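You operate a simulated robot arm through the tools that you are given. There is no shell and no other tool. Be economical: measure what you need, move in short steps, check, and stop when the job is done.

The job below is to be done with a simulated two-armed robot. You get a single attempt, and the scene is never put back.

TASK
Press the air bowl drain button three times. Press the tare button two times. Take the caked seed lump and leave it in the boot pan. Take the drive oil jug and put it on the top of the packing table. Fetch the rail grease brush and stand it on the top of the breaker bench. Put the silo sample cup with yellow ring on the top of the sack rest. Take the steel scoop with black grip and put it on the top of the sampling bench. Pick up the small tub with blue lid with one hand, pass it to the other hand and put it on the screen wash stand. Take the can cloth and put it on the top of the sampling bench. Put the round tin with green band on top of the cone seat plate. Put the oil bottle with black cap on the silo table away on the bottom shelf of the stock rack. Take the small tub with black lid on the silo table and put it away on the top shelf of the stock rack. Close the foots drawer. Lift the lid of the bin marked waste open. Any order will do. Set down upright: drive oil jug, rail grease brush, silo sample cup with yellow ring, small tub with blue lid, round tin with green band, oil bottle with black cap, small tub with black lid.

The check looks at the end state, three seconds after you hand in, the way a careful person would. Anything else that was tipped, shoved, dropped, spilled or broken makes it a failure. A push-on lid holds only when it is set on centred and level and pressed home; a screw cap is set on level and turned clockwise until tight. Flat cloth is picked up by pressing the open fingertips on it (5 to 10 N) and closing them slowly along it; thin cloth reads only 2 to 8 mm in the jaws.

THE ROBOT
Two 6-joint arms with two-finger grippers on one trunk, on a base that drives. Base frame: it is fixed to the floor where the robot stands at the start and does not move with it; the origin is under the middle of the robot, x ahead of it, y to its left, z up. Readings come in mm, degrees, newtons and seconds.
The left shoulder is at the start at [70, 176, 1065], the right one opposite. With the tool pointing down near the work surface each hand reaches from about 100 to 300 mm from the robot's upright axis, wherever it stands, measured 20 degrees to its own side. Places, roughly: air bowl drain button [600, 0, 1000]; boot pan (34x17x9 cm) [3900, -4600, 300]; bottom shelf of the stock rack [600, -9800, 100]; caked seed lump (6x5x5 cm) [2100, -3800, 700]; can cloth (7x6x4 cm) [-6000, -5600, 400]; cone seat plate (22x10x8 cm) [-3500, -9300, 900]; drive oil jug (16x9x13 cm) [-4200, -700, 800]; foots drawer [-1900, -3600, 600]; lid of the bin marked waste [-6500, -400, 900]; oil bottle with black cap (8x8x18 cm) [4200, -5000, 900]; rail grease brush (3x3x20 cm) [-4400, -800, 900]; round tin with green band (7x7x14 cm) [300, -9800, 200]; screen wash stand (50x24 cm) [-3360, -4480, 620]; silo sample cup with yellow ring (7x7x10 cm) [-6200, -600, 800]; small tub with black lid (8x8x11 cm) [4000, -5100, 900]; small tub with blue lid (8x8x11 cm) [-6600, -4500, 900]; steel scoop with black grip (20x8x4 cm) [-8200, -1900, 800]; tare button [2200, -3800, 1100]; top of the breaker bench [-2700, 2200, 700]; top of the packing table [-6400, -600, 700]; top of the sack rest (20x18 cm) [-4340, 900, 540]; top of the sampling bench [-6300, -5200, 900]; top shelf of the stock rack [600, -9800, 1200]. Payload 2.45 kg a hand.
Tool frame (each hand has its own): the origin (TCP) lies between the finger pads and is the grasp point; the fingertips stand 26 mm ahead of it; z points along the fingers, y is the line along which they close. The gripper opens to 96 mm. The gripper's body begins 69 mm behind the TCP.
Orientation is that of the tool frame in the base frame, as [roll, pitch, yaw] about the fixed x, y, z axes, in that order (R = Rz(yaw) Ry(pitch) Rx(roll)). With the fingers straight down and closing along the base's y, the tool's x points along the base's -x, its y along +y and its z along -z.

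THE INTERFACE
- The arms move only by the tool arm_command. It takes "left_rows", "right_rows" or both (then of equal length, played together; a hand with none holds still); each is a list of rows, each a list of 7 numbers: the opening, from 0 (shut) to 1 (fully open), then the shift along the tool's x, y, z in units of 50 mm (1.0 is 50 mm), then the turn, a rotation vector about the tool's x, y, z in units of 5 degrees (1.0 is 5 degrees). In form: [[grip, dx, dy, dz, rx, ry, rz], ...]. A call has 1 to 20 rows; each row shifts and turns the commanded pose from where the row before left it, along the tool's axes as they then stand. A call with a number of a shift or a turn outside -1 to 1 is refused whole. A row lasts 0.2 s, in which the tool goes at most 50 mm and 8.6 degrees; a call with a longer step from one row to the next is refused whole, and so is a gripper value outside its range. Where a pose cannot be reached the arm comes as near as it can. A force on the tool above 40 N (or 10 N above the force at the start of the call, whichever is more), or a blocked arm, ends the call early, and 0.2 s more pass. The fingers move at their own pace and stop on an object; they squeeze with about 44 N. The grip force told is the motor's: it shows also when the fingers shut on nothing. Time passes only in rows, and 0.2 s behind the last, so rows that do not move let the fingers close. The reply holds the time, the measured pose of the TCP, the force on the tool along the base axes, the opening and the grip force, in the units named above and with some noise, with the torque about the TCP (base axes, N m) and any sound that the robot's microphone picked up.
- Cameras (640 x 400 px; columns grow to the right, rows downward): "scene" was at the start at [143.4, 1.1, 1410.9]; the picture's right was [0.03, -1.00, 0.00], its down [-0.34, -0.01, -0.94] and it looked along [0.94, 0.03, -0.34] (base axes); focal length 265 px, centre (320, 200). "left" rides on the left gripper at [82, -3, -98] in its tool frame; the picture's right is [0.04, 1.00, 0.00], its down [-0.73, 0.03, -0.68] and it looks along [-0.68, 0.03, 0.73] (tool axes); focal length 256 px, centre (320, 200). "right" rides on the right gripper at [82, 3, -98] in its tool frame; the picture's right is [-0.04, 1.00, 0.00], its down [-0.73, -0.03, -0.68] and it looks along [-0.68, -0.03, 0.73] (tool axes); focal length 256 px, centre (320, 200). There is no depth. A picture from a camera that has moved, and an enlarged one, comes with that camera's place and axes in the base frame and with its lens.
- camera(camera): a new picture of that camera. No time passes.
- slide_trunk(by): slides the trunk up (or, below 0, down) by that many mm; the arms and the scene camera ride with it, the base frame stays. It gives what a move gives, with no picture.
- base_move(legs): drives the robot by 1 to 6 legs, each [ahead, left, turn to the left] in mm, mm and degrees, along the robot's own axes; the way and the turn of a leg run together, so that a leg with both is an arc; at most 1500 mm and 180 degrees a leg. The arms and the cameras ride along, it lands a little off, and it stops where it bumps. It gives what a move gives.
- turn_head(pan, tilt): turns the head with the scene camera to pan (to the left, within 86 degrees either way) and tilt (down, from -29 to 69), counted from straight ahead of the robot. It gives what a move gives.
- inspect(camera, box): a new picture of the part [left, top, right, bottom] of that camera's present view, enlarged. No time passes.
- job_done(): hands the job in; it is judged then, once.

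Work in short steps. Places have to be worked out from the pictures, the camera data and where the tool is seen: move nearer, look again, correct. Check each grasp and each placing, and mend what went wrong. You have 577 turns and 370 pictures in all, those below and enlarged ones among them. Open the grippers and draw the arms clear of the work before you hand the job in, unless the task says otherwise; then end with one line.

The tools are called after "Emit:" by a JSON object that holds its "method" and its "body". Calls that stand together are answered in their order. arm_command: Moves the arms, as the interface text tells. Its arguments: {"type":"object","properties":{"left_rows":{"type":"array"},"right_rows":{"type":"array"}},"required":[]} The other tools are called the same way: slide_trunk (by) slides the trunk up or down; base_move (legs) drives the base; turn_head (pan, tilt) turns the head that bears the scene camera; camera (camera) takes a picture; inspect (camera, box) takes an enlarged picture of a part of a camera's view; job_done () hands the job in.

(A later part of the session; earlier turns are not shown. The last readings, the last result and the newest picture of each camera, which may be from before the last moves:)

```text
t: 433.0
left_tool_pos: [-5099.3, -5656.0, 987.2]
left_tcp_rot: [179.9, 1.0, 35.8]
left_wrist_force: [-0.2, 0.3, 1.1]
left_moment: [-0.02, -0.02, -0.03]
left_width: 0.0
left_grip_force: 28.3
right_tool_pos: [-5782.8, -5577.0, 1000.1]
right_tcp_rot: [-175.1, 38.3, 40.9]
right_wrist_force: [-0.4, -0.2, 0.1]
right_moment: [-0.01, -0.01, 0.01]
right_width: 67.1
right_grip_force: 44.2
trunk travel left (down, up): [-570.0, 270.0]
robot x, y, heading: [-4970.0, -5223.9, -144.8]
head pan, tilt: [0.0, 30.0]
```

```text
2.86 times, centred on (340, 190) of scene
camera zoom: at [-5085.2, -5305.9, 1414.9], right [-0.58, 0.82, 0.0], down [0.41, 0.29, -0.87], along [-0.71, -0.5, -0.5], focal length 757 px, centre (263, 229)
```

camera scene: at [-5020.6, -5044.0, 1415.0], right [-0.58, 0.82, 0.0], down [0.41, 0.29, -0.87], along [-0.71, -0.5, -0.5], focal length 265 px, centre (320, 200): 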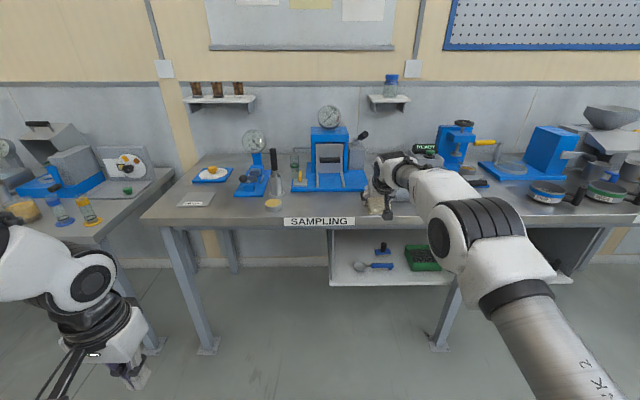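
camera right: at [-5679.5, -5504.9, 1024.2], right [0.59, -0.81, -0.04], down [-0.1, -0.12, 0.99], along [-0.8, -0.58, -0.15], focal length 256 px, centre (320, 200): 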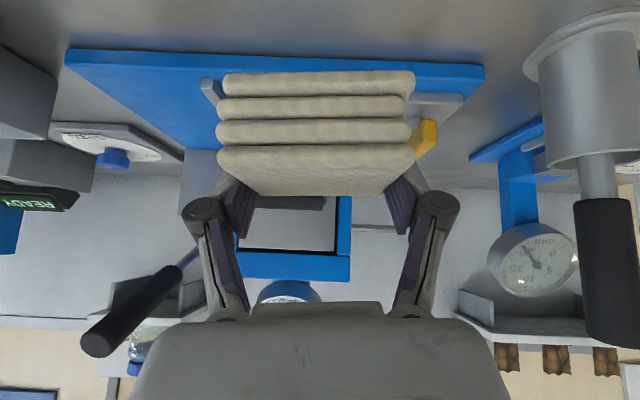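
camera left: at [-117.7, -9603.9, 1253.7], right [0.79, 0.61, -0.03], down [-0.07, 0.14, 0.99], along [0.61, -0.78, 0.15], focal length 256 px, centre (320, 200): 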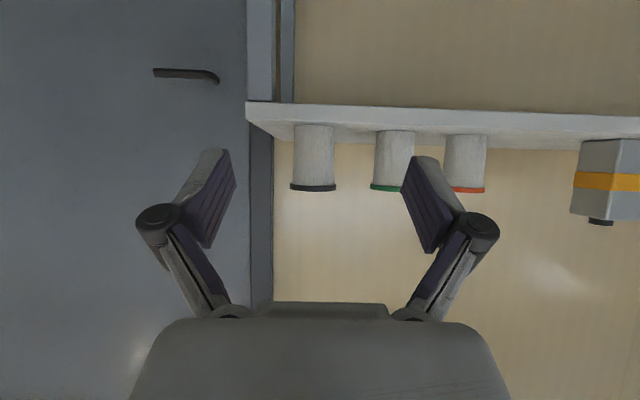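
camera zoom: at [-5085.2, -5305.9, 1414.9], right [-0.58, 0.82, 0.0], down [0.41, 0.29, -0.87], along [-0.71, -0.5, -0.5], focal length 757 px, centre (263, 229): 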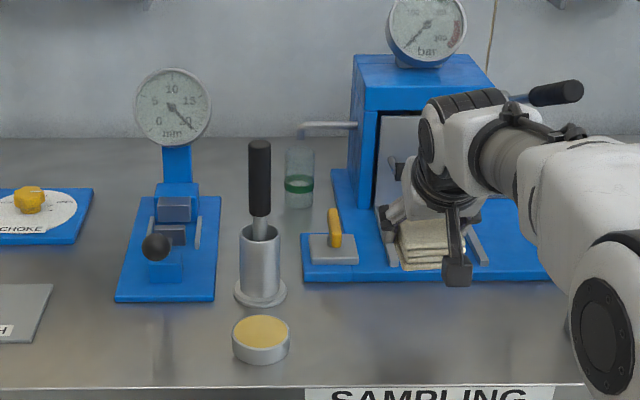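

The cloth is just in front of the press base, over bare bench. I lower 68 mm by trunk, then feel for contact.

Emit:
{"method": "slide_trunk", "body": {"by": -66}}

Emit:
{"method": "arm_command", "body": {"right_rows": [[0, 0.062, 0, 0.078, 0, 0, 0], [0, 0.062, 0, 0.078, 0, 0, 0], [0, 0, 0, 0, 0, 0, 0]]}}

Emit:
{"method": "camera", "body": {"camera": "right"}}

```text
t: 434.0
left_tool_pos: [-5099.0, -5656.5, 921.0]
left_tcp_rot: [180.0, 1.1, 35.7]
left_wrist_force: [0.3, -0.1, -0.1]
left_moment: [-0.02, 0.03, 0.02]
left_width: 0.1
left_grip_force: 28.6
right_tool_pos: [-5781.7, -5576.9, 933.5]
right_tcp_rot: [-174.9, 38.4, 40.9]
right_wrist_force: [-0.5, -0.3, -0.1]
right_moment: [-0.01, 0.03, 0.02]
right_width: 66.9
right_grip_force: 44.4
trunk travel left (down, up): [-504.0, 336.0]
robot x, y, heading: [-4972.0, -5219.2, -144.6]
head pan, tilt: [0.0, 30.0]
```

```text
t: 434.8
left_tool_pos: [-5099.8, -5656.1, 921.0]
left_tcp_rot: [179.8, 1.1, 35.7]
left_wrist_force: [-0.3, 0.0, -1.3]
left_moment: [0.02, 0.02, 0.01]
left_width: 0.0
left_grip_force: 28.5
right_tool_pos: [-5781.5, -5575.7, 922.6]
right_tcp_rot: [-174.9, 38.3, 40.9]
right_wrist_force: [-0.3, 0.5, -1.4]
right_moment: [0.01, 0.0, -0.01]
right_width: 66.8
right_grip_force: 44.1
trunk travel left (down, up): [-504.0, 336.0]
robot x, y, heading: [-4967.6, -5223.0, -144.6]
head pan, tilt: [0.0, 30.0]
```

```text
212 pictures are left
camera right: at [-5679.7, -5503.9, 948.2], right [0.59, -0.81, -0.04], down [-0.1, -0.12, 0.99], along [-0.8, -0.58, -0.15], focal length 256 px, centre (320, 200)
```

right: 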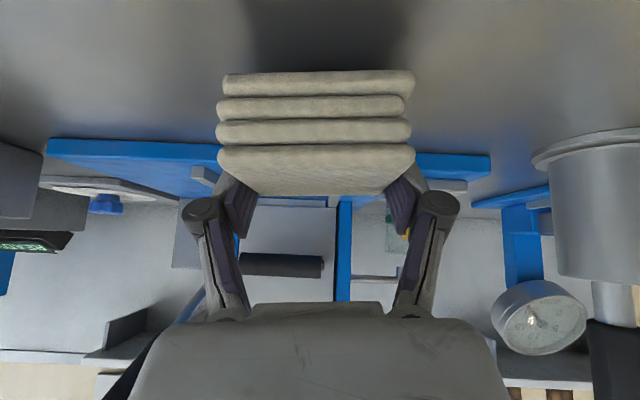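

Reflection shows the bench close below. I continue down in small steps.

Emit:
{"method": "arm_command", "body": {"right_rows": [[0, 0.062, 0, 0.078, 0, 0, 0], [0, 0.037, 0, 0.047, 0, 0, 0], [0, 0, 0, 0, 0, 0, 0]]}}

Emit:
{"method": "arm_command", "body": {"right_rows": [[0, 0.05, 0, 0.063, 0, 0, 0], [0, 0.037, 0, 0.047, 0, 0, 0], [0, 0, 0, 0, 0, 0, 0]]}}

```text
t: 435.6
left_tool_pos: [-5099.0, -5657.4, 922.6]
left_tcp_rot: [179.9, 1.2, 35.7]
left_wrist_force: [0.6, 0.1, -0.4]
left_moment: [-0.04, -0.04, -0.02]
left_width: 0.0
left_grip_force: 28.7
right_tool_pos: [-5781.3, -5575.7, 914.3]
right_tcp_rot: [-175.1, 38.3, 40.9]
right_wrist_force: [0.9, -0.6, -0.2]
right_moment: [-0.03, -0.04, 0.01]
right_width: 67.1
right_grip_force: 44.1
trunk travel left (down, up): [-504.0, 336.0]
robot x, y, heading: [-4972.2, -5221.5, -144.5]
head pan, tilt: [0.0, 30.0]
```

```text
t: 436.4
left_tool_pos: [-5098.6, -5656.4, 920.8]
left_tcp_rot: [179.9, 1.1, 35.7]
left_wrist_force: [-0.6, 0.1, 0.2]
left_moment: [-0.02, -0.01, 0.03]
left_width: 0.1
left_grip_force: 28.4
right_tool_pos: [-5782.4, -5575.9, 911.7]
right_tcp_rot: [-175.0, 38.6, 40.9]
right_wrist_force: [-3.3, -2.1, 14.2]
right_moment: [-0.04, -0.67, -0.1]
right_width: 66.9
right_grip_force: 44.2
trunk travel left (down, up): [-504.0, 336.0]
robot x, y, heading: [-4971.3, -5220.1, -144.9]
head pan, tilt: [0.0, 30.0]
```

Contact. I open and lift clear, then look.

Emit:
{"method": "arm_command", "body": {"right_rows": [[0.8, 0, 0, 0, 0, 0, 0], [0.95, 0, 0, 0, 0, 0, 0], [0.95, -0.3, 0, -0.38, 0, 0, 0], [0.95, -0.3, 0, -0.38, 0, 0, 0], [0.95, -0.3, 0, -0.38, 0, 0, 0], [0.95, -0.3, 0, -0.38, 0, 0, 0]]}}

Emit:
{"method": "base_move", "body": {"legs": [[-300, 0, 0]]}}

Emit:
{"method": "camera", "body": {"camera": "scene"}}

```text
t: 437.8
left_tool_pos: [-5098.9, -5656.0, 921.5]
left_tcp_rot: [179.9, 1.2, 35.7]
left_wrist_force: [-0.1, 0.4, -0.4]
left_moment: [-0.01, 0.01, 0.0]
left_width: 0.0
left_grip_force: 29.0
right_tool_pos: [-5776.6, -5581.7, 1005.6]
right_tcp_rot: [-175.0, 38.4, 40.9]
right_wrist_force: [-0.1, 0.3, 0.6]
right_moment: [-0.01, -0.02, -0.04]
right_width: 91.3
right_grip_force: 0.0
trunk travel left (down, up): [-504.0, 336.0]
robot x, y, heading: [-4969.8, -5224.1, -144.7]
head pan, tilt: [0.0, 30.0]
```

```text
t: 439.9
left_tool_pos: [-4854.7, -5482.5, 921.8]
left_tcp_rot: [179.9, 1.2, 35.6]
left_wrist_force: [0.3, 0.6, 0.3]
left_moment: [0.0, 0.0, 0.02]
left_width: 0.0
left_grip_force: 28.2
right_tool_pos: [-5533.3, -5406.2, 1005.3]
right_tcp_rot: [-174.9, 38.3, 40.9]
right_wrist_force: [-0.2, -0.1, 0.3]
right_moment: [-0.02, 0.0, 0.01]
right_width: 91.4
right_grip_force: 0.1
trunk travel left (down, up): [-504.0, 336.0]
robot x, y, heading: [-4726.4, -5049.3, -144.8]
head pan, tilt: [0.0, 30.0]
```

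```text
211 pictures are left
camera scene: at [-4840.2, -5132.1, 1349.0], right [-0.58, 0.82, 0.0], down [0.41, 0.29, -0.87], along [-0.71, -0.5, -0.5], focal length 265 px, centre (320, 200)
```

scene: 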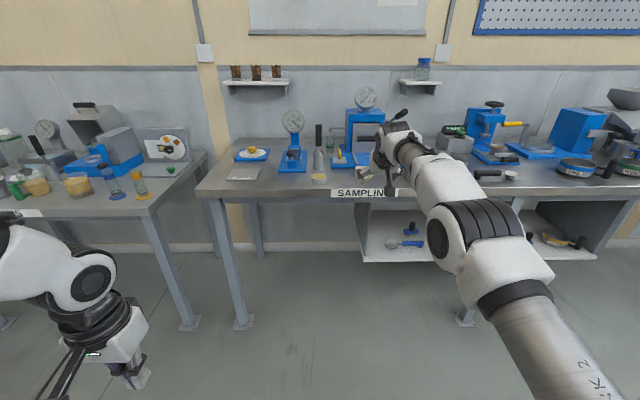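

Emit:
{"method": "inspect", "body": {"camera": "scene", "box": [310, 100, 440, 200]}}

Emit:
{"method": "camera", "body": {"camera": "right"}}

```text
4.00 times, centred on (375, 150) of scene
camera zoom: at [-4840.2, -5132.1, 1349.0], right [-0.58, 0.82, 0.0], down [0.41, 0.29, -0.87], along [-0.71, -0.5, -0.5], focal length 1060 px, centre (100, 400)
```

zoom: 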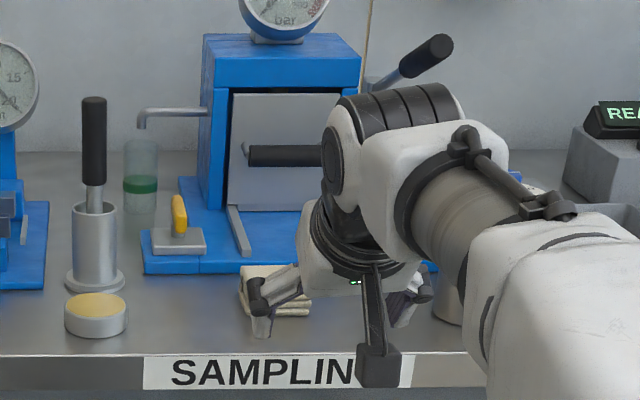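

```text
209 pictures are left
camera right: at [-5430.9, -5333.8, 1030.2], right [0.59, -0.81, -0.04], down [-0.1, -0.12, 0.99], along [-0.8, -0.57, -0.15], focal length 256 px, centre (320, 200)
```

right: 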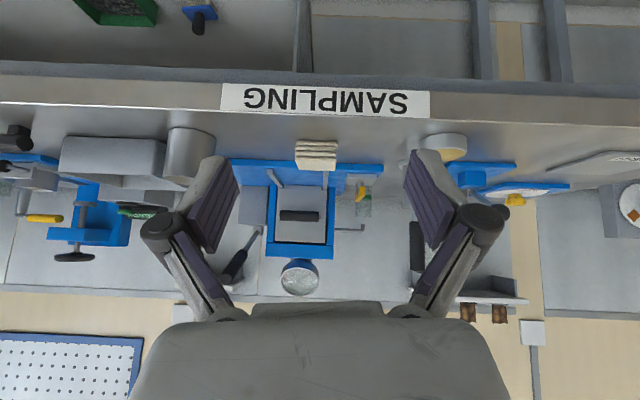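

The cloth lies on the sampling bench. Next the blue-lidded tub near the bench's right end, about (-6590, -4495). I sidestep right 1350 mm and look.

Emit:
{"method": "base_move", "body": {"legs": [[0, -1350, 0]]}}

Emit:
{"method": "camera", "body": {"camera": "scene"}}

Emit:
{"method": "camera", "body": {"camera": "right"}}

```text
t: 446.6
left_tool_pos: [-5627.4, -4385.1, 921.2]
left_tcp_rot: [-180.0, 1.2, 35.2]
left_wrist_force: [-0.1, 0.6, 0.1]
left_moment: [0.0, 0.0, -0.02]
left_width: 0.0
left_grip_force: 28.6
right_tool_pos: [-6305.8, -4303.6, 1004.6]
right_tcp_rot: [-175.0, 38.2, 40.3]
right_wrist_force: [0.2, -0.1, -0.4]
right_moment: [0.01, -0.02, 0.01]
right_width: 91.2
right_grip_force: 0.0
trunk travel left (down, up): [-504.0, 336.0]
robot x, y, heading: [-5492.8, -3954.6, -145.3]
head pan, tilt: [0.0, 30.0]
```

```text
208 pictures are left
camera scene: at [-5610.9, -4033.7, 1348.9], right [-0.57, 0.82, 0.0], down [0.41, 0.29, -0.87], along [-0.71, -0.49, -0.5], focal length 265 px, centre (320, 200)
```

scene: 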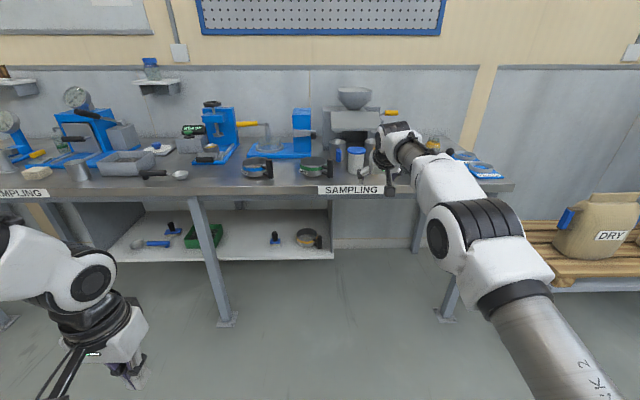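

```text
207 pictures are left
camera right: at [-6202.7, -4231.6, 1029.8], right [0.58, -0.81, -0.04], down [-0.1, -0.12, 0.99], along [-0.81, -0.57, -0.15], focal length 256 px, centre (320, 200)
```

right: 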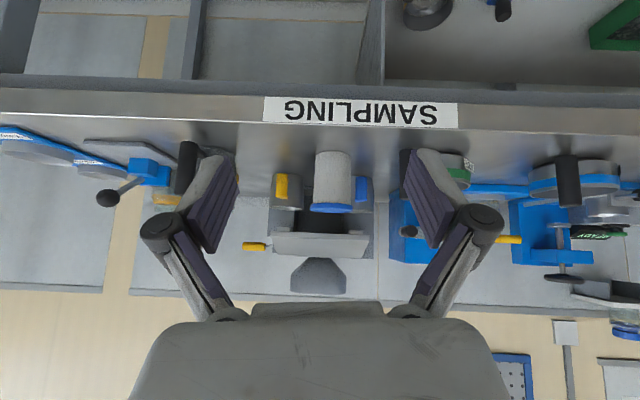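

Emit:
{"method": "inspect", "body": {"camera": "right", "box": [220, 90, 440, 230]}}

Emit:
{"method": "inspect", "body": {"camera": "scene", "box": [300, 120, 440, 210]}}

```text
2.86 times, centred on (330, 160) of right
camera zoom: at [-6202.7, -4231.6, 1029.8], right [0.58, -0.81, -0.04], down [-0.1, -0.12, 0.99], along [-0.81, -0.57, -0.15], focal length 731 px, centre (291, 314)
```

zoom: 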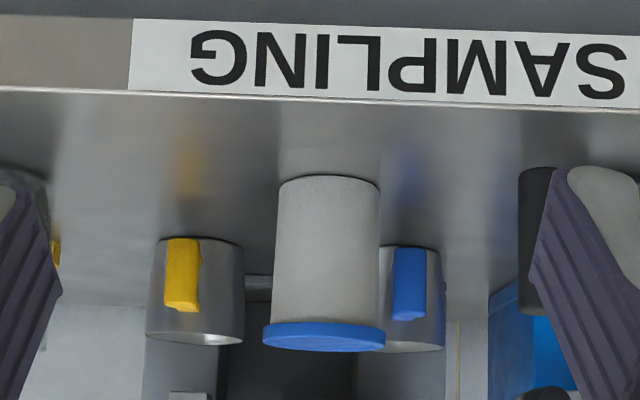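

```text
4.44 times, centred on (370, 165) of scene
camera zoom: at [-5610.9, -4033.7, 1348.9], right [-0.57, 0.82, 0.0], down [0.41, 0.29, -0.87], along [-0.71, -0.49, -0.5], focal length 1178 px, centre (98, 356)
```

zoom: 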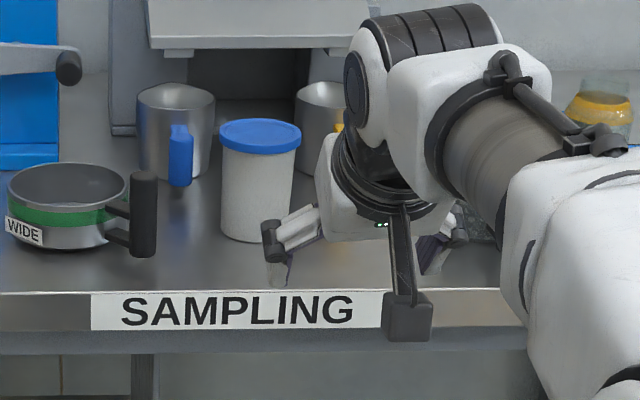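

The tub stands clear in front of two mugs. I level the right tool to 34°, open fully, lower to 72 mm above the bench and approach partway.

Emit:
{"method": "arm_command", "body": {"right_rows": [[1, 0, 0, 0, 0, -1, 0], [1, 0, 0, 0, 0, -1, 0], [1, 0, 0, 0, 0, -1, 0], [1, 0, 0, 0, 0, -0.5, 0]]}}

Emit:
{"method": "slide_trunk", "body": {"by": -54}}

Emit:
{"method": "base_move", "body": {"legs": [[210, 24, 0]]}}

Emit:
{"method": "camera", "body": {"camera": "right"}}

```text
t: 447.6
left_tool_pos: [-5627.3, -4384.1, 922.0]
left_tcp_rot: [179.9, 1.2, 35.2]
left_wrist_force: [0.0, 0.0, 0.2]
left_moment: [-0.05, 0.01, 0.02]
left_width: 0.2
left_grip_force: 28.8
right_tool_pos: [-6304.5, -4302.6, 1004.9]
right_tcp_rot: [-173.0, 55.7, 43.2]
right_wrist_force: [0.6, 0.0, -0.1]
right_moment: [0.01, 0.01, -0.01]
right_width: 96.0
right_grip_force: 0.1
trunk travel left (down, up): [-504.0, 336.0]
robot x, y, heading: [-5495.2, -3950.1, -145.2]
head pan, tilt: [0.0, 30.0]
```

```text
t: 448.5
left_tool_pos: [-5628.2, -4384.4, 868.0]
left_tcp_rot: [179.9, 1.2, 35.1]
left_wrist_force: [0.1, 0.5, 1.0]
left_moment: [-0.03, 0.02, -0.02]
left_width: 0.0
left_grip_force: 28.5
right_tool_pos: [-6305.4, -4302.5, 950.0]
right_tcp_rot: [-173.0, 55.6, 43.1]
right_wrist_force: [0.2, 0.4, -0.4]
right_moment: [-0.02, 0.02, 0.02]
right_width: 95.7
right_grip_force: 0.1
trunk travel left (down, up): [-450.0, 390.0]
robot x, y, heading: [-5493.5, -3951.3, -145.0]
head pan, tilt: [0.0, 30.0]
```

```text
t: 450.2
left_tool_pos: [-5788.3, -4525.6, 867.9]
left_tcp_rot: [180.0, 1.0, 35.3]
left_wrist_force: [0.3, -0.9, 0.3]
left_moment: [0.0, 0.02, -0.01]
left_width: 0.1
left_grip_force: 27.8
right_tool_pos: [-6464.3, -4445.5, 950.6]
right_tcp_rot: [-173.0, 55.7, 43.3]
right_wrist_force: [-0.4, 0.0, -0.2]
right_moment: [-0.03, 0.01, 0.01]
right_width: 95.7
right_grip_force: 0.2
trunk travel left (down, up): [-450.0, 390.0]
robot x, y, heading: [-5657.0, -4095.5, -145.0]
head pan, tilt: [0.0, 30.0]
```

```text
204 pictures are left
camera right: at [-6362.1, -4370.9, 936.4], right [0.59, -0.81, -0.04], down [0.14, 0.06, 0.99], along [-0.79, -0.59, 0.15], focal length 256 px, centre (320, 200)
```

right: 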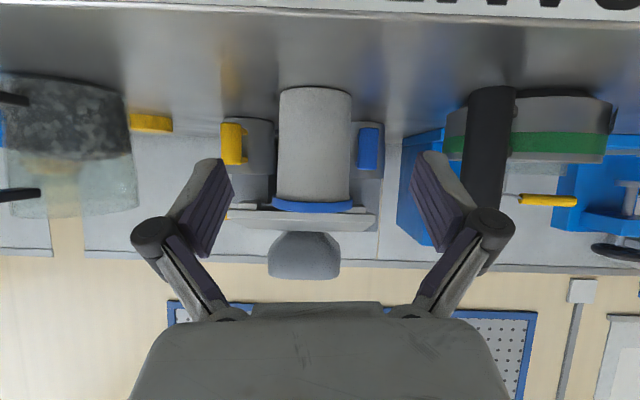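

Tub centre is 120 mm ahead, 5 mm right. I advance and check.

Emit:
{"method": "base_move", "body": {"legs": [[118, -5, 0]]}}

Emit:
{"method": "camera", "body": {"camera": "right"}}

```text
t: 451.4
left_tool_pos: [-5889.3, -4589.1, 866.9]
left_tcp_rot: [179.9, 1.0, 35.4]
left_wrist_force: [-0.5, -1.1, -0.1]
left_moment: [0.0, -0.01, -0.01]
left_width: 0.0
left_grip_force: 28.2
right_tool_pos: [-6565.4, -4509.0, 949.9]
right_tcp_rot: [-172.9, 55.6, 43.2]
right_wrist_force: [0.9, -0.5, -0.9]
right_moment: [0.01, 0.02, 0.0]
right_width: 96.2
right_grip_force: 0.1
trunk travel left (down, up): [-450.0, 390.0]
robot x, y, heading: [-5757.0, -4157.9, -145.1]
head pan, tilt: [0.0, 30.0]
```

```text
203 pictures are left
camera right: at [-6462.7, -4434.0, 936.4], right [0.59, -0.81, -0.04], down [0.14, 0.06, 0.99], along [-0.8, -0.59, 0.15], focal length 256 px, centre (320, 200)
```

right: 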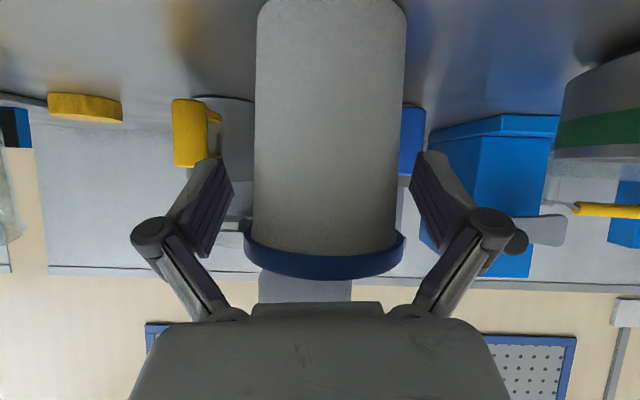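

Centred to within 4 mm. I nudge 4 mm left, close and lift.

Emit:
{"method": "arm_command", "body": {"right_rows": [[1, 0, 0.08, 0, 0, 0, 0], [0.8, 0, 0, 0, 0, 0, 0], [0.6, 0, 0, 0, 0, 0, 0], [0.3, 0, 0, 0, 0, 0, 0], [0, 0, 0, 0, 0, 0, 0]]}}

Emit:
{"method": "slide_trunk", "body": {"by": 80}}

Emit:
{"method": "base_move", "body": {"legs": [[-550, 0, 0]]}}

Emit:
{"method": "camera", "body": {"camera": "right"}}

```text
t: 452.6
left_tool_pos: [-5887.0, -4588.4, 867.1]
left_tcp_rot: [179.9, 1.1, 35.3]
left_wrist_force: [0.9, -0.6, -0.3]
left_moment: [0.01, 0.03, -0.02]
left_width: 0.0
left_grip_force: 28.5
right_tool_pos: [-6562.4, -4512.6, 950.5]
right_tcp_rot: [-173.0, 55.7, 43.2]
right_wrist_force: [1.2, -1.1, 2.2]
right_moment: [-0.2, -0.13, 0.01]
right_width: 66.9
right_grip_force: 44.1
trunk travel left (down, up): [-450.0, 390.0]
robot x, y, heading: [-5756.4, -4156.4, -144.9]
head pan, tilt: [0.0, 30.0]
```

```text
t: 453.8
left_tool_pos: [-5888.1, -4589.0, 946.8]
left_tcp_rot: [179.8, 1.0, 35.3]
left_wrist_force: [-0.5, -0.1, 0.6]
left_moment: [-0.03, 0.01, 0.02]
left_width: 0.2
left_grip_force: 29.1
right_tool_pos: [-6563.7, -4513.2, 1029.3]
right_tcp_rot: [-173.1, 55.7, 43.2]
right_wrist_force: [0.2, 0.6, -2.7]
right_moment: [-0.02, 0.0, 0.06]
right_width: 66.9
right_grip_force: 44.2
trunk travel left (down, up): [-530.0, 310.0]
robot x, y, heading: [-5758.7, -4157.1, -145.2]
head pan, tilt: [0.0, 30.0]
```

```text
t: 456.9
left_tool_pos: [-5437.7, -4274.5, 946.8]
left_tcp_rot: [179.9, 1.1, 35.0]
left_wrist_force: [0.1, -0.5, -0.1]
left_moment: [-0.03, 0.02, 0.02]
left_width: 0.0
left_grip_force: 28.4
right_tool_pos: [-6112.2, -4195.9, 1030.0]
right_tcp_rot: [-173.1, 55.7, 42.9]
right_wrist_force: [0.0, -0.7, -2.8]
right_moment: [0.0, 0.02, -0.02]
right_width: 66.5
right_grip_force: 43.7
trunk travel left (down, up): [-530.0, 310.0]
robot x, y, heading: [-5300.7, -3842.1, -145.3]
head pan, tilt: [0.0, 30.0]
```

```text
202 pictures are left
camera right: at [-6008.6, -4119.7, 1016.2], right [0.59, -0.81, -0.04], down [0.14, 0.06, 0.99], along [-0.8, -0.58, 0.15], focal length 256 px, centre (320, 200)
```

right: 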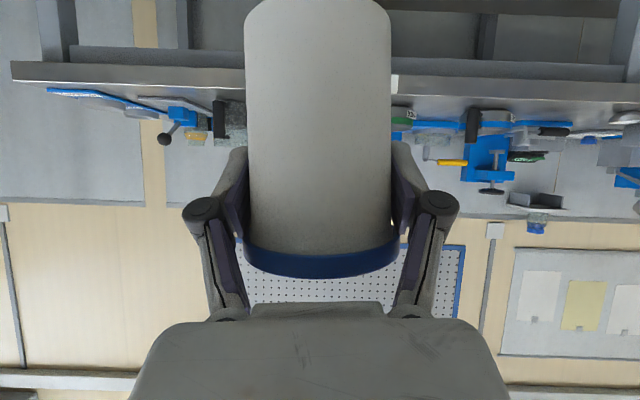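

The tub is held 73 mm above its base. For the handover I raise the right hand, bringing the tub nearer and toward the middle.

Emit:
{"method": "arm_command", "body": {"right_rows": [[0, -0.27, 0.35, -0.79, 0, 0, 0], [0, -0.27, 0.35, -0.79, 0, 0, 0], [0, -0.27, 0.35, -0.79, 0, 0, 0], [0, -0.27, 0.35, -0.79, 0, 0, 0], [0, -0.27, 0.35, -0.79, 0, 0, 0], [0, -0.27, 0.35, -0.79, 0, 0, 0]], "left_rows": [[1, -0.3, 0.2, -0.5, 0, -1, 0], [1, -0.3, 0.2, -0.5, 0, -1, 0], [1, -0.3, 0.2, -0.5, 0, -1, 0], [1, -0.3, 0.2, -0.5, 0, -1, 0], [1, -0.3, 0.2, -0.5, 0, -1, 0], [1, -0.3, 0.2, -0.5, 0, -1, 0]]}}

Emit:
{"method": "camera", "body": {"camera": "scene"}}

```text
t: 458.3
left_tool_pos: [-5537.0, -4391.6, 1015.8]
left_tcp_rot: [-180.0, 31.2, 35.0]
left_wrist_force: [0.1, 0.5, -0.2]
left_moment: [-0.01, 0.05, -0.02]
left_width: 96.0
left_grip_force: 0.1
left hand out of reach, approached as far as the arm can: row 1, 2, 3, 4, 5, 6
right_tool_pos: [-5933.0, -4181.6, 1228.5]
right_tcp_rot: [-178.3, 55.6, 37.4]
right_wrist_force: [0.1, 0.7, -2.5]
right_moment: [-0.01, 0.06, 0.01]
right_width: 66.5
right_grip_force: 44.3
trunk travel left (down, up): [-530.0, 310.0]
robot x, y, heading: [-5303.8, -3839.2, -145.5]
head pan, tilt: [0.0, 30.0]
```

```text
201 pictures are left
camera scene: at [-5416.5, -3923.2, 1375.1], right [-0.57, 0.82, 0.0], down [0.41, 0.28, -0.87], along [-0.71, -0.49, -0.5], focal length 265 px, centre (320, 200)
```

scene: 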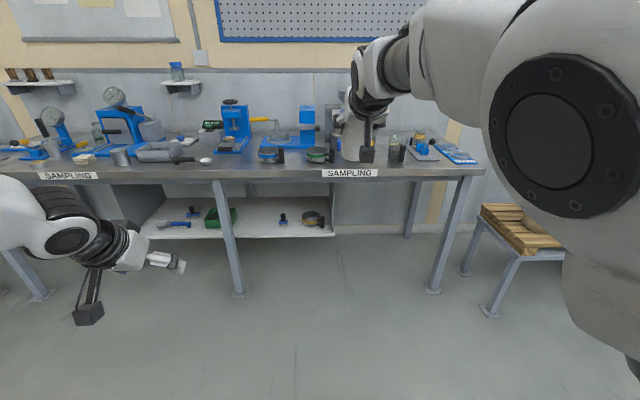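

Tub is now at ahead 712, lateral -74, z 1228. I bring the left tool level and up to the handover height, still at its own side.

Emit:
{"method": "arm_command", "body": {"left_rows": [[1, -0.3, 0, 0, 0, -1, 0], [1, -0.3, 0, 0, 0, -1, 0], [1, -0.3, 0, 0, 0, -1, 0], [1, -0.3, 0, 0, 0, -1, 0], [1, -0.3, 0, 0, 0, -1, 0], [1, -0.3, 0, 0, 0, -1, 0], [1, -0.3, 0, 0, 0, -1, 0], [1, -0.3, 0, 0.2, 0, -1, 0], [1, -0.3, 0, 0.2, 0, -1, 0], [1, -0.3, 0, 0.2, 0, -1, 0], [1, -0.3, 0, 0.2, 0, -1, 0]]}}

Emit:
{"method": "arm_command", "body": {"left_rows": [[1, 0, 0.3, 0, 1, 0, 0], [1, 0, 0.3, 0, 1, 0, 0], [1, 0, 0, 0, 1, 0, 0], [1, 0, 0, 0, 1, 0, 0], [1, 0, 0, 0, 1, 0, 0], [1, 0, 0, 0, 1, 0, 0], [1, 0, 0, 0, 1, 0, 0], [1, 0, 0, 0, 1, 0, 0], [1, 0, 0, 0, 1, 0, 0], [1, 0, 0, 0, 1, 0, 0], [1, 0, 0, 0, 1, 0, 0], [1, 0, 0, 0, 1, 0, 0]]}}

Emit:
{"method": "camera", "body": {"camera": "scene"}}

```text
t: 460.7
left_tool_pos: [-5573.1, -4457.0, 1076.2]
left_tcp_rot: [179.0, 65.8, 34.8]
left_wrist_force: [0.2, -0.4, 0.0]
left_moment: [0.0, -0.01, -0.02]
left_width: 96.1
left_grip_force: 0.1
left hand out of reach, approached as far as the arm can: row 7, 8, 9, 10, 11
right_tool_pos: [-5935.1, -4181.9, 1231.7]
right_tcp_rot: [-178.1, 56.1, 37.6]
right_wrist_force: [0.2, -0.3, -2.6]
right_moment: [0.01, -0.03, 0.02]
right_width: 66.5
right_grip_force: 43.9
trunk travel left (down, up): [-530.0, 310.0]
robot x, y, heading: [-5304.4, -3842.8, -145.5]
head pan, tilt: [0.0, 30.0]
```

```text
t: 463.3
left_tool_pos: [-5556.3, -4496.6, 1031.0]
left_tcp_rot: [-121.0, 65.7, 34.8]
left_wrist_force: [-0.8, -0.1, 0.5]
left_moment: [-0.02, -0.02, -0.04]
left_width: 96.0
left_grip_force: 0.1
left hand out of reach, approached as far as the arm can: row 1, 2, 3
right_tool_pos: [-5935.3, -4181.3, 1229.3]
right_tcp_rot: [-178.3, 55.9, 37.5]
right_wrist_force: [-0.2, 0.3, -3.3]
right_moment: [0.0, 0.02, 0.03]
right_width: 66.5
right_grip_force: 44.0
trunk travel left (down, up): [-530.0, 310.0]
robot x, y, heading: [-5303.7, -3839.0, -145.2]
head pan, tilt: [0.0, 30.0]
```

```text
200 pictures are left
camera scene: at [-5419.6, -3924.2, 1374.8], right [-0.57, 0.82, 0.0], down [0.41, 0.29, -0.87], along [-0.71, -0.49, -0.5], focal length 265 px, centre (320, 200)
```

scene: 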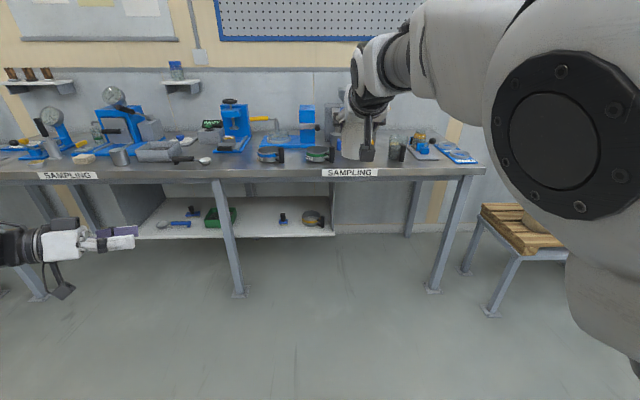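

The left tool yaws well, pointing right-ahead. I level its closing axis (roll +21°) and raise it to the tub's lower half.

Emit:
{"method": "arm_command", "body": {"left_rows": [[1, 0, 0, 0, 0, 0, 1], [1, 0, 0, 0, 0, 0, 1], [1, 0, 0, 0, 0, 0, 1], [1, 0, 0, 0, 0, 0, 1], [1, 0, 0, 0, 0, 0, 0.24], [1, -0.75, -0.37, 0.2, 0, 0, 0], [1, -0.75, -0.37, 0.2, 0, 0, 0], [1, -0.75, -0.37, 0.2, 0, 0, 0], [1, -0.75, -0.37, 0.2, 0, 0, 0], [1, -0.75, -0.37, 0.2, 0, 0, 0], [1, -0.75, -0.37, 0.2, 0, 0, 0]]}}

Emit:
{"method": "camera", "body": {"camera": "scene"}}

Emit:
{"method": "camera", "body": {"camera": "left"}}

```text
t: 465.7
left_tool_pos: [-5622.8, -4358.0, 1233.2]
left_tcp_rot: [179.7, 77.7, -26.9]
left_wrist_force: [-0.1, 0.4, 1.2]
left_moment: [-0.05, 0.01, 0.02]
left_width: 96.0
left_grip_force: 0.0
left hand out of reach, approached as far as the arm can: row 10, 11
right_tool_pos: [-5936.1, -4179.2, 1230.4]
right_tcp_rot: [-178.4, 56.0, 37.3]
right_wrist_force: [0.1, 0.7, -2.1]
right_moment: [0.02, 0.0, 0.06]
right_width: 66.6
right_grip_force: 44.4
trunk travel left (down, up): [-530.0, 310.0]
robot x, y, heading: [-5302.2, -3840.0, -145.4]
head pan, tilt: [0.0, 30.0]
```

```text
199 pictures are left
camera scene: at [-5420.2, -3921.8, 1374.8], right [-0.57, 0.82, 0.0], down [0.41, 0.28, -0.87], along [-0.71, -0.49, -0.5], focal length 265 px, centre (320, 200)
```

scene: 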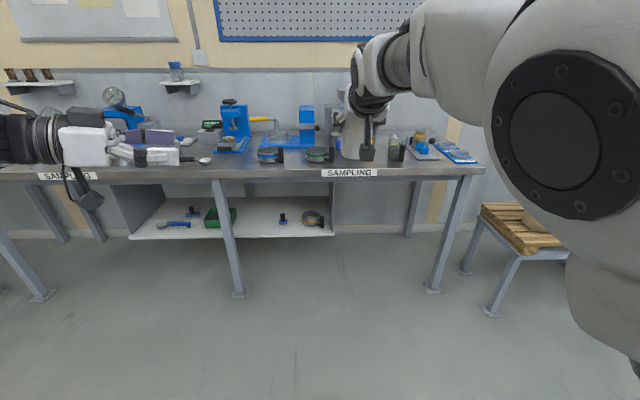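

```text
198 pictures are left
camera left: at [-5519.7, -4408.0, 1174.8], right [-0.44, -0.9, -0.04], down [0.44, -0.25, 0.86], along [-0.78, 0.36, 0.51], focal length 256 px, centre (320, 200)
```

left: 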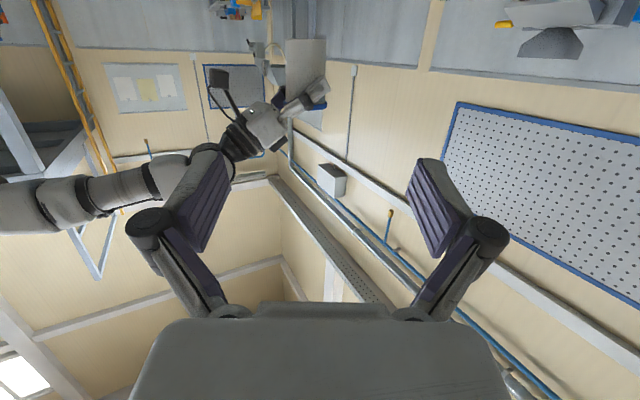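

The left camera sees the tub and right hand. The remaining offset to the tub's lower half is 361 mm along the tool, so I advance to 130 mm short.

Emit:
{"method": "arm_command", "body": {"left_rows": [[1, -0.12, -0.07, 0.92, 0, 0, 0], [1, -0.12, -0.07, 0.92, 0, 0, 0], [1, -0.12, -0.07, 0.92, 0, 0, 0], [1, -0.12, -0.07, 0.92, 0, 0, 0], [1, -0.12, -0.06, 0.92, 0, 0, 0]]}}

Emit:
{"method": "camera", "body": {"camera": "left"}}

Emit:
{"method": "camera", "body": {"camera": "scene"}}

```text
t: 466.9
left_tool_pos: [-5822.5, -4241.6, 1213.9]
left_tcp_rot: [180.0, 77.6, -26.4]
left_wrist_force: [-0.7, 0.2, -0.6]
left_moment: [0.04, 0.03, 0.0]
left_width: 95.8
left_grip_force: 0.0
right_tool_pos: [-5936.5, -4180.2, 1230.9]
right_tcp_rot: [-178.3, 55.8, 37.4]
right_wrist_force: [-0.9, -0.2, -3.3]
right_moment: [-0.02, -0.02, 0.02]
right_width: 66.6
right_grip_force: 44.0
trunk travel left (down, up): [-530.0, 310.0]
robot x, y, heading: [-5301.8, -3846.1, -145.3]
head pan, tilt: [0.0, 30.0]
```

```text
197 pictures are left
camera left: at [-5718.6, -4290.8, 1154.6], right [-0.44, -0.9, -0.04], down [0.44, -0.25, 0.86], along [-0.78, 0.36, 0.51], focal length 256 px, centre (320, 200)
```

left: 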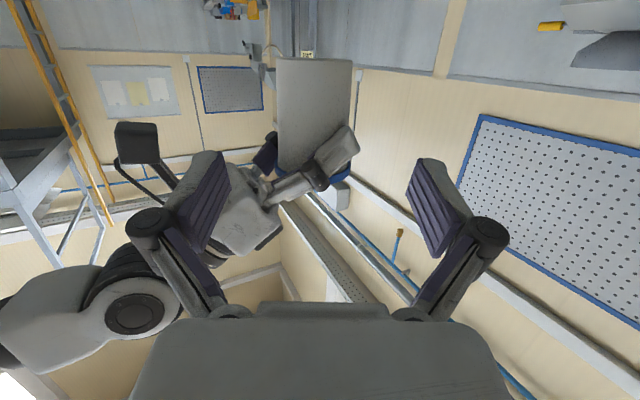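

```text
196 pictures are left
camera scene: at [-5420.8, -3922.9, 1374.7], right [-0.57, 0.82, 0.0], down [0.41, 0.28, -0.87], along [-0.71, -0.49, -0.5], focal length 265 px, centre (320, 200)
```

scene: 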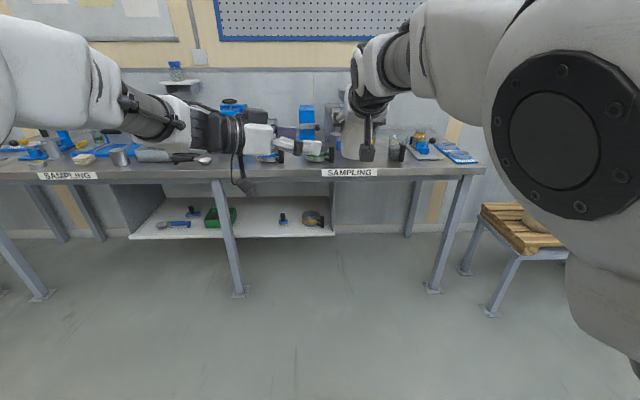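

Aligned. I advance 75 mm more and look closely.

Emit:
{"method": "arm_command", "body": {"left_rows": [[1, -0.01, -0.045, 0.5, 0, 0, 0], [1, -0.01, -0.045, 0.5, 0, 0, 0], [1, 0, 0, 0.5, 0, 0, 0]]}}

Emit:
{"method": "camera", "body": {"camera": "left"}}

Emit:
{"method": "inspect", "body": {"camera": "scene", "box": [240, 80, 440, 200]}}

```text
t: 467.7
left_tool_pos: [-5882.7, -4205.3, 1197.7]
left_tcp_rot: [179.8, 77.7, -26.7]
left_wrist_force: [-0.1, -0.8, 0.8]
left_moment: [-0.04, 0.0, 0.03]
left_width: 95.9
left_grip_force: 0.0
right_tool_pos: [-5936.1, -4181.9, 1230.6]
right_tcp_rot: [-178.2, 56.0, 37.5]
right_wrist_force: [0.1, 0.0, -2.4]
right_moment: [-0.02, -0.02, 0.02]
right_width: 66.6
right_grip_force: 44.2
trunk travel left (down, up): [-530.0, 310.0]
robot x, y, heading: [-5300.5, -3842.2, -145.3]
head pan, tilt: [0.0, 30.0]
```

```text
195 pictures are left
camera left: at [-5780.7, -4253.6, 1139.0], right [-0.44, -0.9, -0.04], down [0.44, -0.25, 0.86], along [-0.78, 0.36, 0.51], focal length 256 px, centre (320, 200)
```

left: 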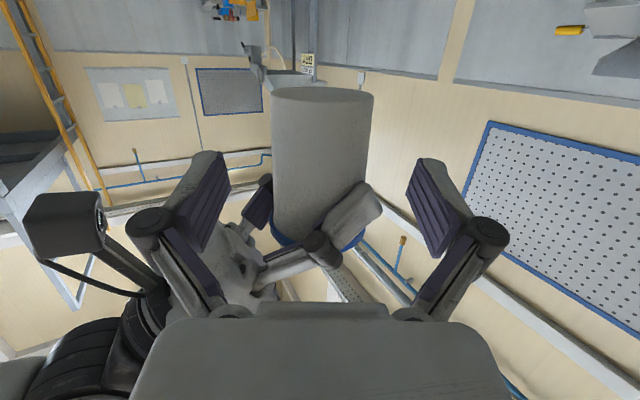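

```text
3.20 times, centred on (340, 140) of scene
camera zoom: at [-5419.7, -3923.5, 1374.8], right [-0.57, 0.82, 0.0], down [0.41, 0.28, -0.87], along [-0.71, -0.49, -0.5], focal length 848 px, centre (256, 392)
```

zoom: 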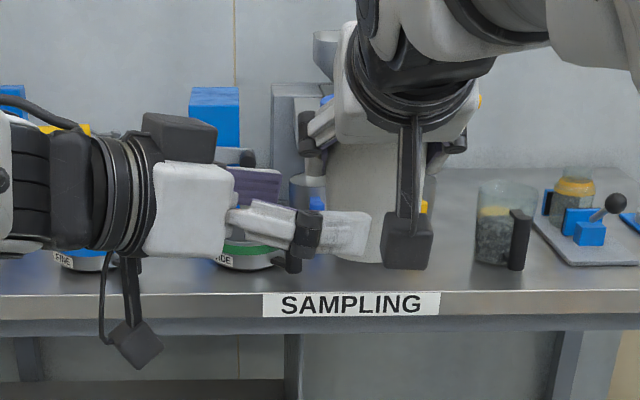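

Clear. I advance the last 57 mm and close the left gripper on the tub's lower body.

Emit:
{"method": "arm_command", "body": {"left_rows": [[1, 0, 0, 0.4, 0, 0, 0], [1, 0, 0, 0.4, 0, 0, 0], [1, 0, 0, 0.32, 0, 0, 0], [1, 0, 0, 0, 0, 0, 0]]}}

Emit:
{"method": "camera", "body": {"camera": "left"}}

Emit:
{"method": "inspect", "body": {"camera": "scene", "box": [240, 80, 440, 200]}}

```text
t: 468.7
left_tool_pos: [-5934.3, -4180.9, 1185.8]
left_tcp_rot: [180.0, 77.6, -26.5]
left_wrist_force: [0.1, 0.1, 0.7]
left_moment: [0.0, 0.0, 0.01]
left_width: 96.1
left_grip_force: 0.2
right_tool_pos: [-5935.0, -4181.2, 1229.6]
right_tcp_rot: [-178.2, 55.9, 37.6]
right_wrist_force: [1.2, -0.1, -2.4]
right_moment: [-0.03, 0.0, -0.01]
right_width: 66.3
right_grip_force: 43.9
trunk travel left (down, up): [-530.0, 310.0]
robot x, y, heading: [-5300.4, -3840.7, -145.3]
head pan, tilt: [0.0, 30.0]
```

```text
193 pictures are left
camera left: at [-5830.6, -4230.1, 1127.5], right [-0.44, -0.9, -0.04], down [0.44, -0.25, 0.86], along [-0.78, 0.36, 0.51], focal length 256 px, centre (320, 200)
```

left: 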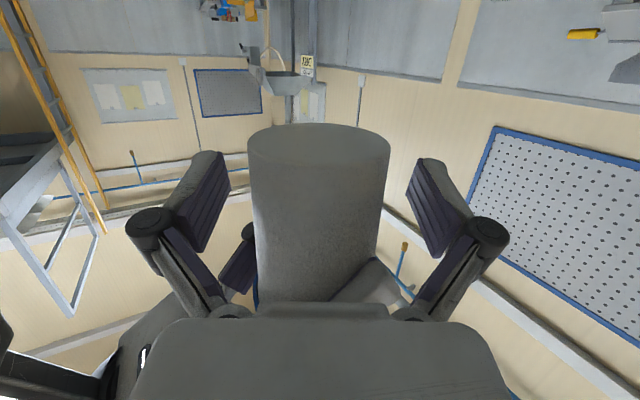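

```text
3.20 times, centred on (340, 140) of scene
camera zoom: at [-5418.8, -3923.7, 1374.9], right [-0.57, 0.82, 0.0], down [0.41, 0.28, -0.87], along [-0.71, -0.49, -0.5], focal length 848 px, centre (256, 392)
```

zoom: 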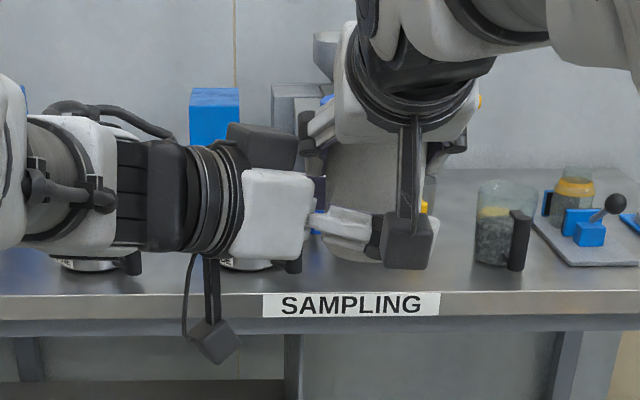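

Perfectly centred. I close the left gripper.

Emit:
{"method": "arm_command", "body": {"left_rows": [[0.8, 0, 0, 0, 0, 0, 0], [0.65, 0, 0, 0, 0, 0, 0], [0.4, 0, 0, 0, 0, 0, 0], [0, 0, 0, 0, 0, 0, 0], [0, 0, 0, 0, 0, 0, 0]]}}

```text
t: 469.9
left_tool_pos: [-5932.9, -4181.2, 1186.0]
left_tcp_rot: [179.6, 77.7, -26.8]
left_wrist_force: [22.8, 13.0, -0.9]
left_moment: [-0.29, 0.66, -0.2]
left_width: 64.3
left_grip_force: 44.1
right_tool_pos: [-5934.8, -4181.6, 1231.1]
right_tcp_rot: [-178.2, 55.9, 37.5]
right_wrist_force: [-23.7, -13.6, -2.8]
right_moment: [-0.33, 0.38, 0.2]
right_width: 66.4
right_grip_force: 43.8
trunk travel left (down, up): [-530.0, 310.0]
robot x, y, heading: [-5302.5, -3839.6, -145.2]
head pan, tilt: [0.0, 30.0]
```

Both hold. Now I open the right hand and draw it back along its own axis.

Emit:
{"method": "arm_command", "body": {"right_rows": [[0.8, 0, 0, 0, 0, 0, 0], [1, 0, 0, 0, 0, 0, 0], [1, 0, 0, 0, 0, 0, 0], [1, 0, 0, -0.4, 0, 0, 0], [1, 0, 0, -0.6, 0, 0, 0], [1, 0, 0, -0.8, 0, 0, 0], [1, 0, 0, -0.8, 0, 0, 0], [1, 0, -0.5, -0.5, 0, 0, 0]]}}

Emit:
{"method": "camera", "body": {"camera": "left"}}

Emit:
{"method": "camera", "body": {"camera": "scene"}}

```text
t: 471.7
left_tool_pos: [-5935.2, -4180.7, 1187.4]
left_tcp_rot: [179.6, 77.7, -26.7]
left_wrist_force: [0.6, 0.1, -0.5]
left_moment: [-0.05, -0.03, -0.01]
left_width: 64.1
left_grip_force: 44.1
right_tool_pos: [-5885.1, -4140.5, 1305.7]
right_tcp_rot: [-174.7, 54.0, 41.4]
right_wrist_force: [-0.1, 0.7, 0.1]
right_moment: [0.0, 0.01, -0.01]
right_width: 96.2
right_grip_force: 0.1
right hand out of reach, approached as far as the arm can: row 5, 6, 7, 8
trunk travel left (down, up): [-530.0, 310.0]
robot x, y, heading: [-5304.0, -3843.5, -145.2]
head pan, tilt: [0.0, 30.0]
```

```text
191 pictures are left
camera left: at [-5830.2, -4229.2, 1128.1], right [-0.44, -0.9, -0.04], down [0.44, -0.25, 0.86], along [-0.78, 0.36, 0.51], focal length 256 px, centre (320, 200)
```

left: 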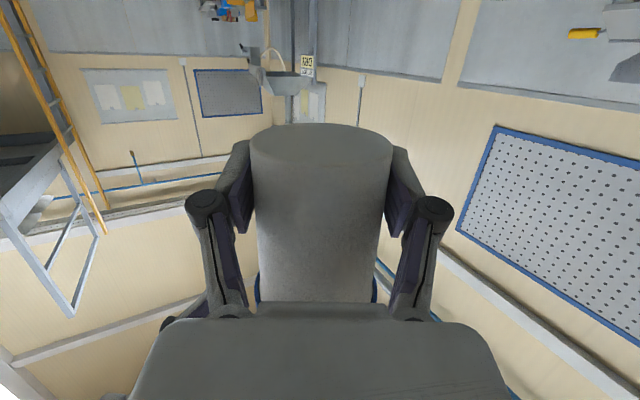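

```text
190 pictures are left
camera scene: at [-5428.7, -3907.0, 1381.5], right [-0.39, 0.92, 0.0], down [0.4, 0.17, -0.9], along [-0.83, -0.35, -0.44], focal length 265 px, centre (320, 200)
```

scene: 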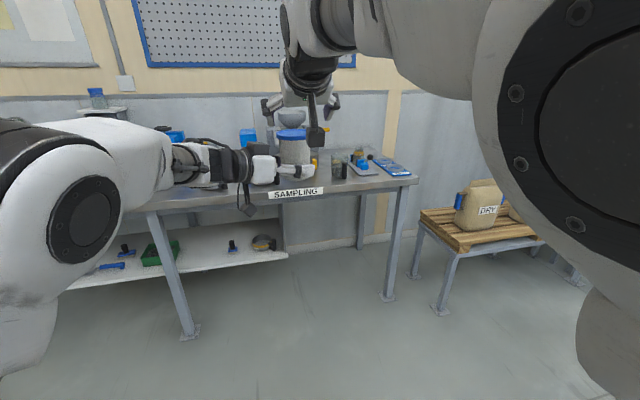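

The tub is now in the left hand alone. The right upper arm seems to lean on the head; I move the right hand up and out to the right.

Emit:
{"method": "arm_command", "body": {"right_rows": [[1, -0.5, -0.4, 0, 0, 0, 0], [1, -0.3, -0.7, 0, 0, 0, 0], [1, -0.2, -0.9, 0.1, 0, 0, 0], [1, 0, -0.9, 0.2, 0, 0, 0], [1, 0.3, -0.5, 0.5, 0, 0, 0], [1, 0.5, 0, 0.6, 0, 0, 0], [1, 0.5, 0, 0.6, 0, 0, 0]]}}

Emit:
{"method": "turn_head", "body": {"pan": 0, "tilt": 20}}

Emit:
{"method": "camera", "body": {"camera": "scene"}}

```text
t: 473.3
left_tool_pos: [-5934.2, -4179.6, 1184.8]
left_tcp_rot: [-179.9, 77.7, -26.5]
left_wrist_force: [-0.3, -0.1, 0.6]
left_moment: [0.01, -0.01, -0.02]
left_width: 64.1
left_grip_force: 44.3
right_tool_pos: [-6043.3, -4046.4, 1264.1]
right_tcp_rot: [-173.1, 55.7, 42.9]
right_wrist_force: [-1.0, 0.0, 0.2]
right_moment: [-0.02, 0.01, -0.02]
right_width: 95.8
right_grip_force: 0.1
trunk travel left (down, up): [-530.0, 310.0]
robot x, y, heading: [-5307.8, -3841.9, -145.4]
head pan, tilt: [0.0, 30.0]
```

```text
t: 474.1
left_tool_pos: [-5933.1, -4181.8, 1185.9]
left_tcp_rot: [180.0, 77.7, -26.7]
left_wrist_force: [0.6, 0.8, 0.0]
left_moment: [0.04, -0.01, 0.02]
left_width: 64.1
left_grip_force: 43.9
right_tool_pos: [-6041.6, -4047.2, 1265.3]
right_tcp_rot: [-172.9, 55.8, 42.9]
right_wrist_force: [0.4, -0.4, -0.3]
right_moment: [-0.04, -0.02, 0.03]
right_width: 95.9
right_grip_force: 0.0
trunk travel left (down, up): [-530.0, 310.0]
robot x, y, heading: [-5303.5, -3839.9, -145.3]
head pan, tilt: [0.0, 20.0]
```

```text
189 pictures are left
camera scene: at [-5420.9, -3925.1, 1390.9], right [-0.57, 0.82, 0.0], down [0.28, 0.2, -0.94], along [-0.77, -0.53, -0.34], focal length 265 px, centre (320, 200)
```

scene: 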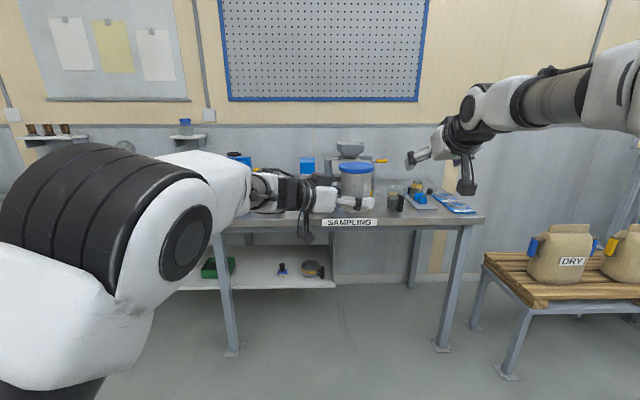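

The left hand holds the tub upright. I turn toward the screen wash stand (bearing about -18°) and look.

Emit:
{"method": "base_move", "body": {"legs": [[0, 0, 127]]}}

Emit:
{"method": "camera", "body": {"camera": "scene"}}

```text
t: 479.7
left_tool_pos: [-4651.7, -4140.2, 1185.7]
left_tcp_rot: [179.9, 77.7, 100.4]
left_wrist_force: [0.6, -0.3, 0.4]
left_moment: [0.02, -0.03, -0.02]
left_width: 64.2
left_grip_force: 44.0
right_tool_pos: [-4692.0, -4307.3, 1265.4]
right_tcp_rot: [-173.0, 55.7, 170.1]
right_wrist_force: [0.1, 0.3, -0.2]
right_moment: [-0.01, 0.01, -0.01]
right_width: 95.9
right_grip_force: 0.2
trunk travel left (down, up): [-530.0, 310.0]
robot x, y, heading: [-5304.2, -3840.7, -18.3]
head pan, tilt: [0.0, 20.0]
```

```text
188 pictures are left
camera scene: at [-5166.2, -3888.4, 1390.9], right [-0.31, -0.95, 0.0], down [-0.33, 0.11, -0.94], along [0.89, -0.29, -0.34], focal length 265 px, centre (320, 200)
```

scene: 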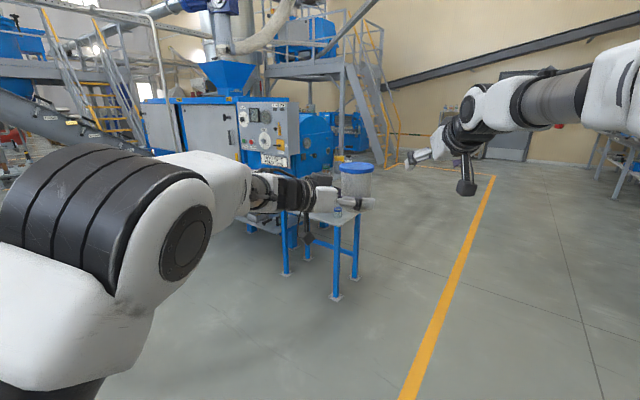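

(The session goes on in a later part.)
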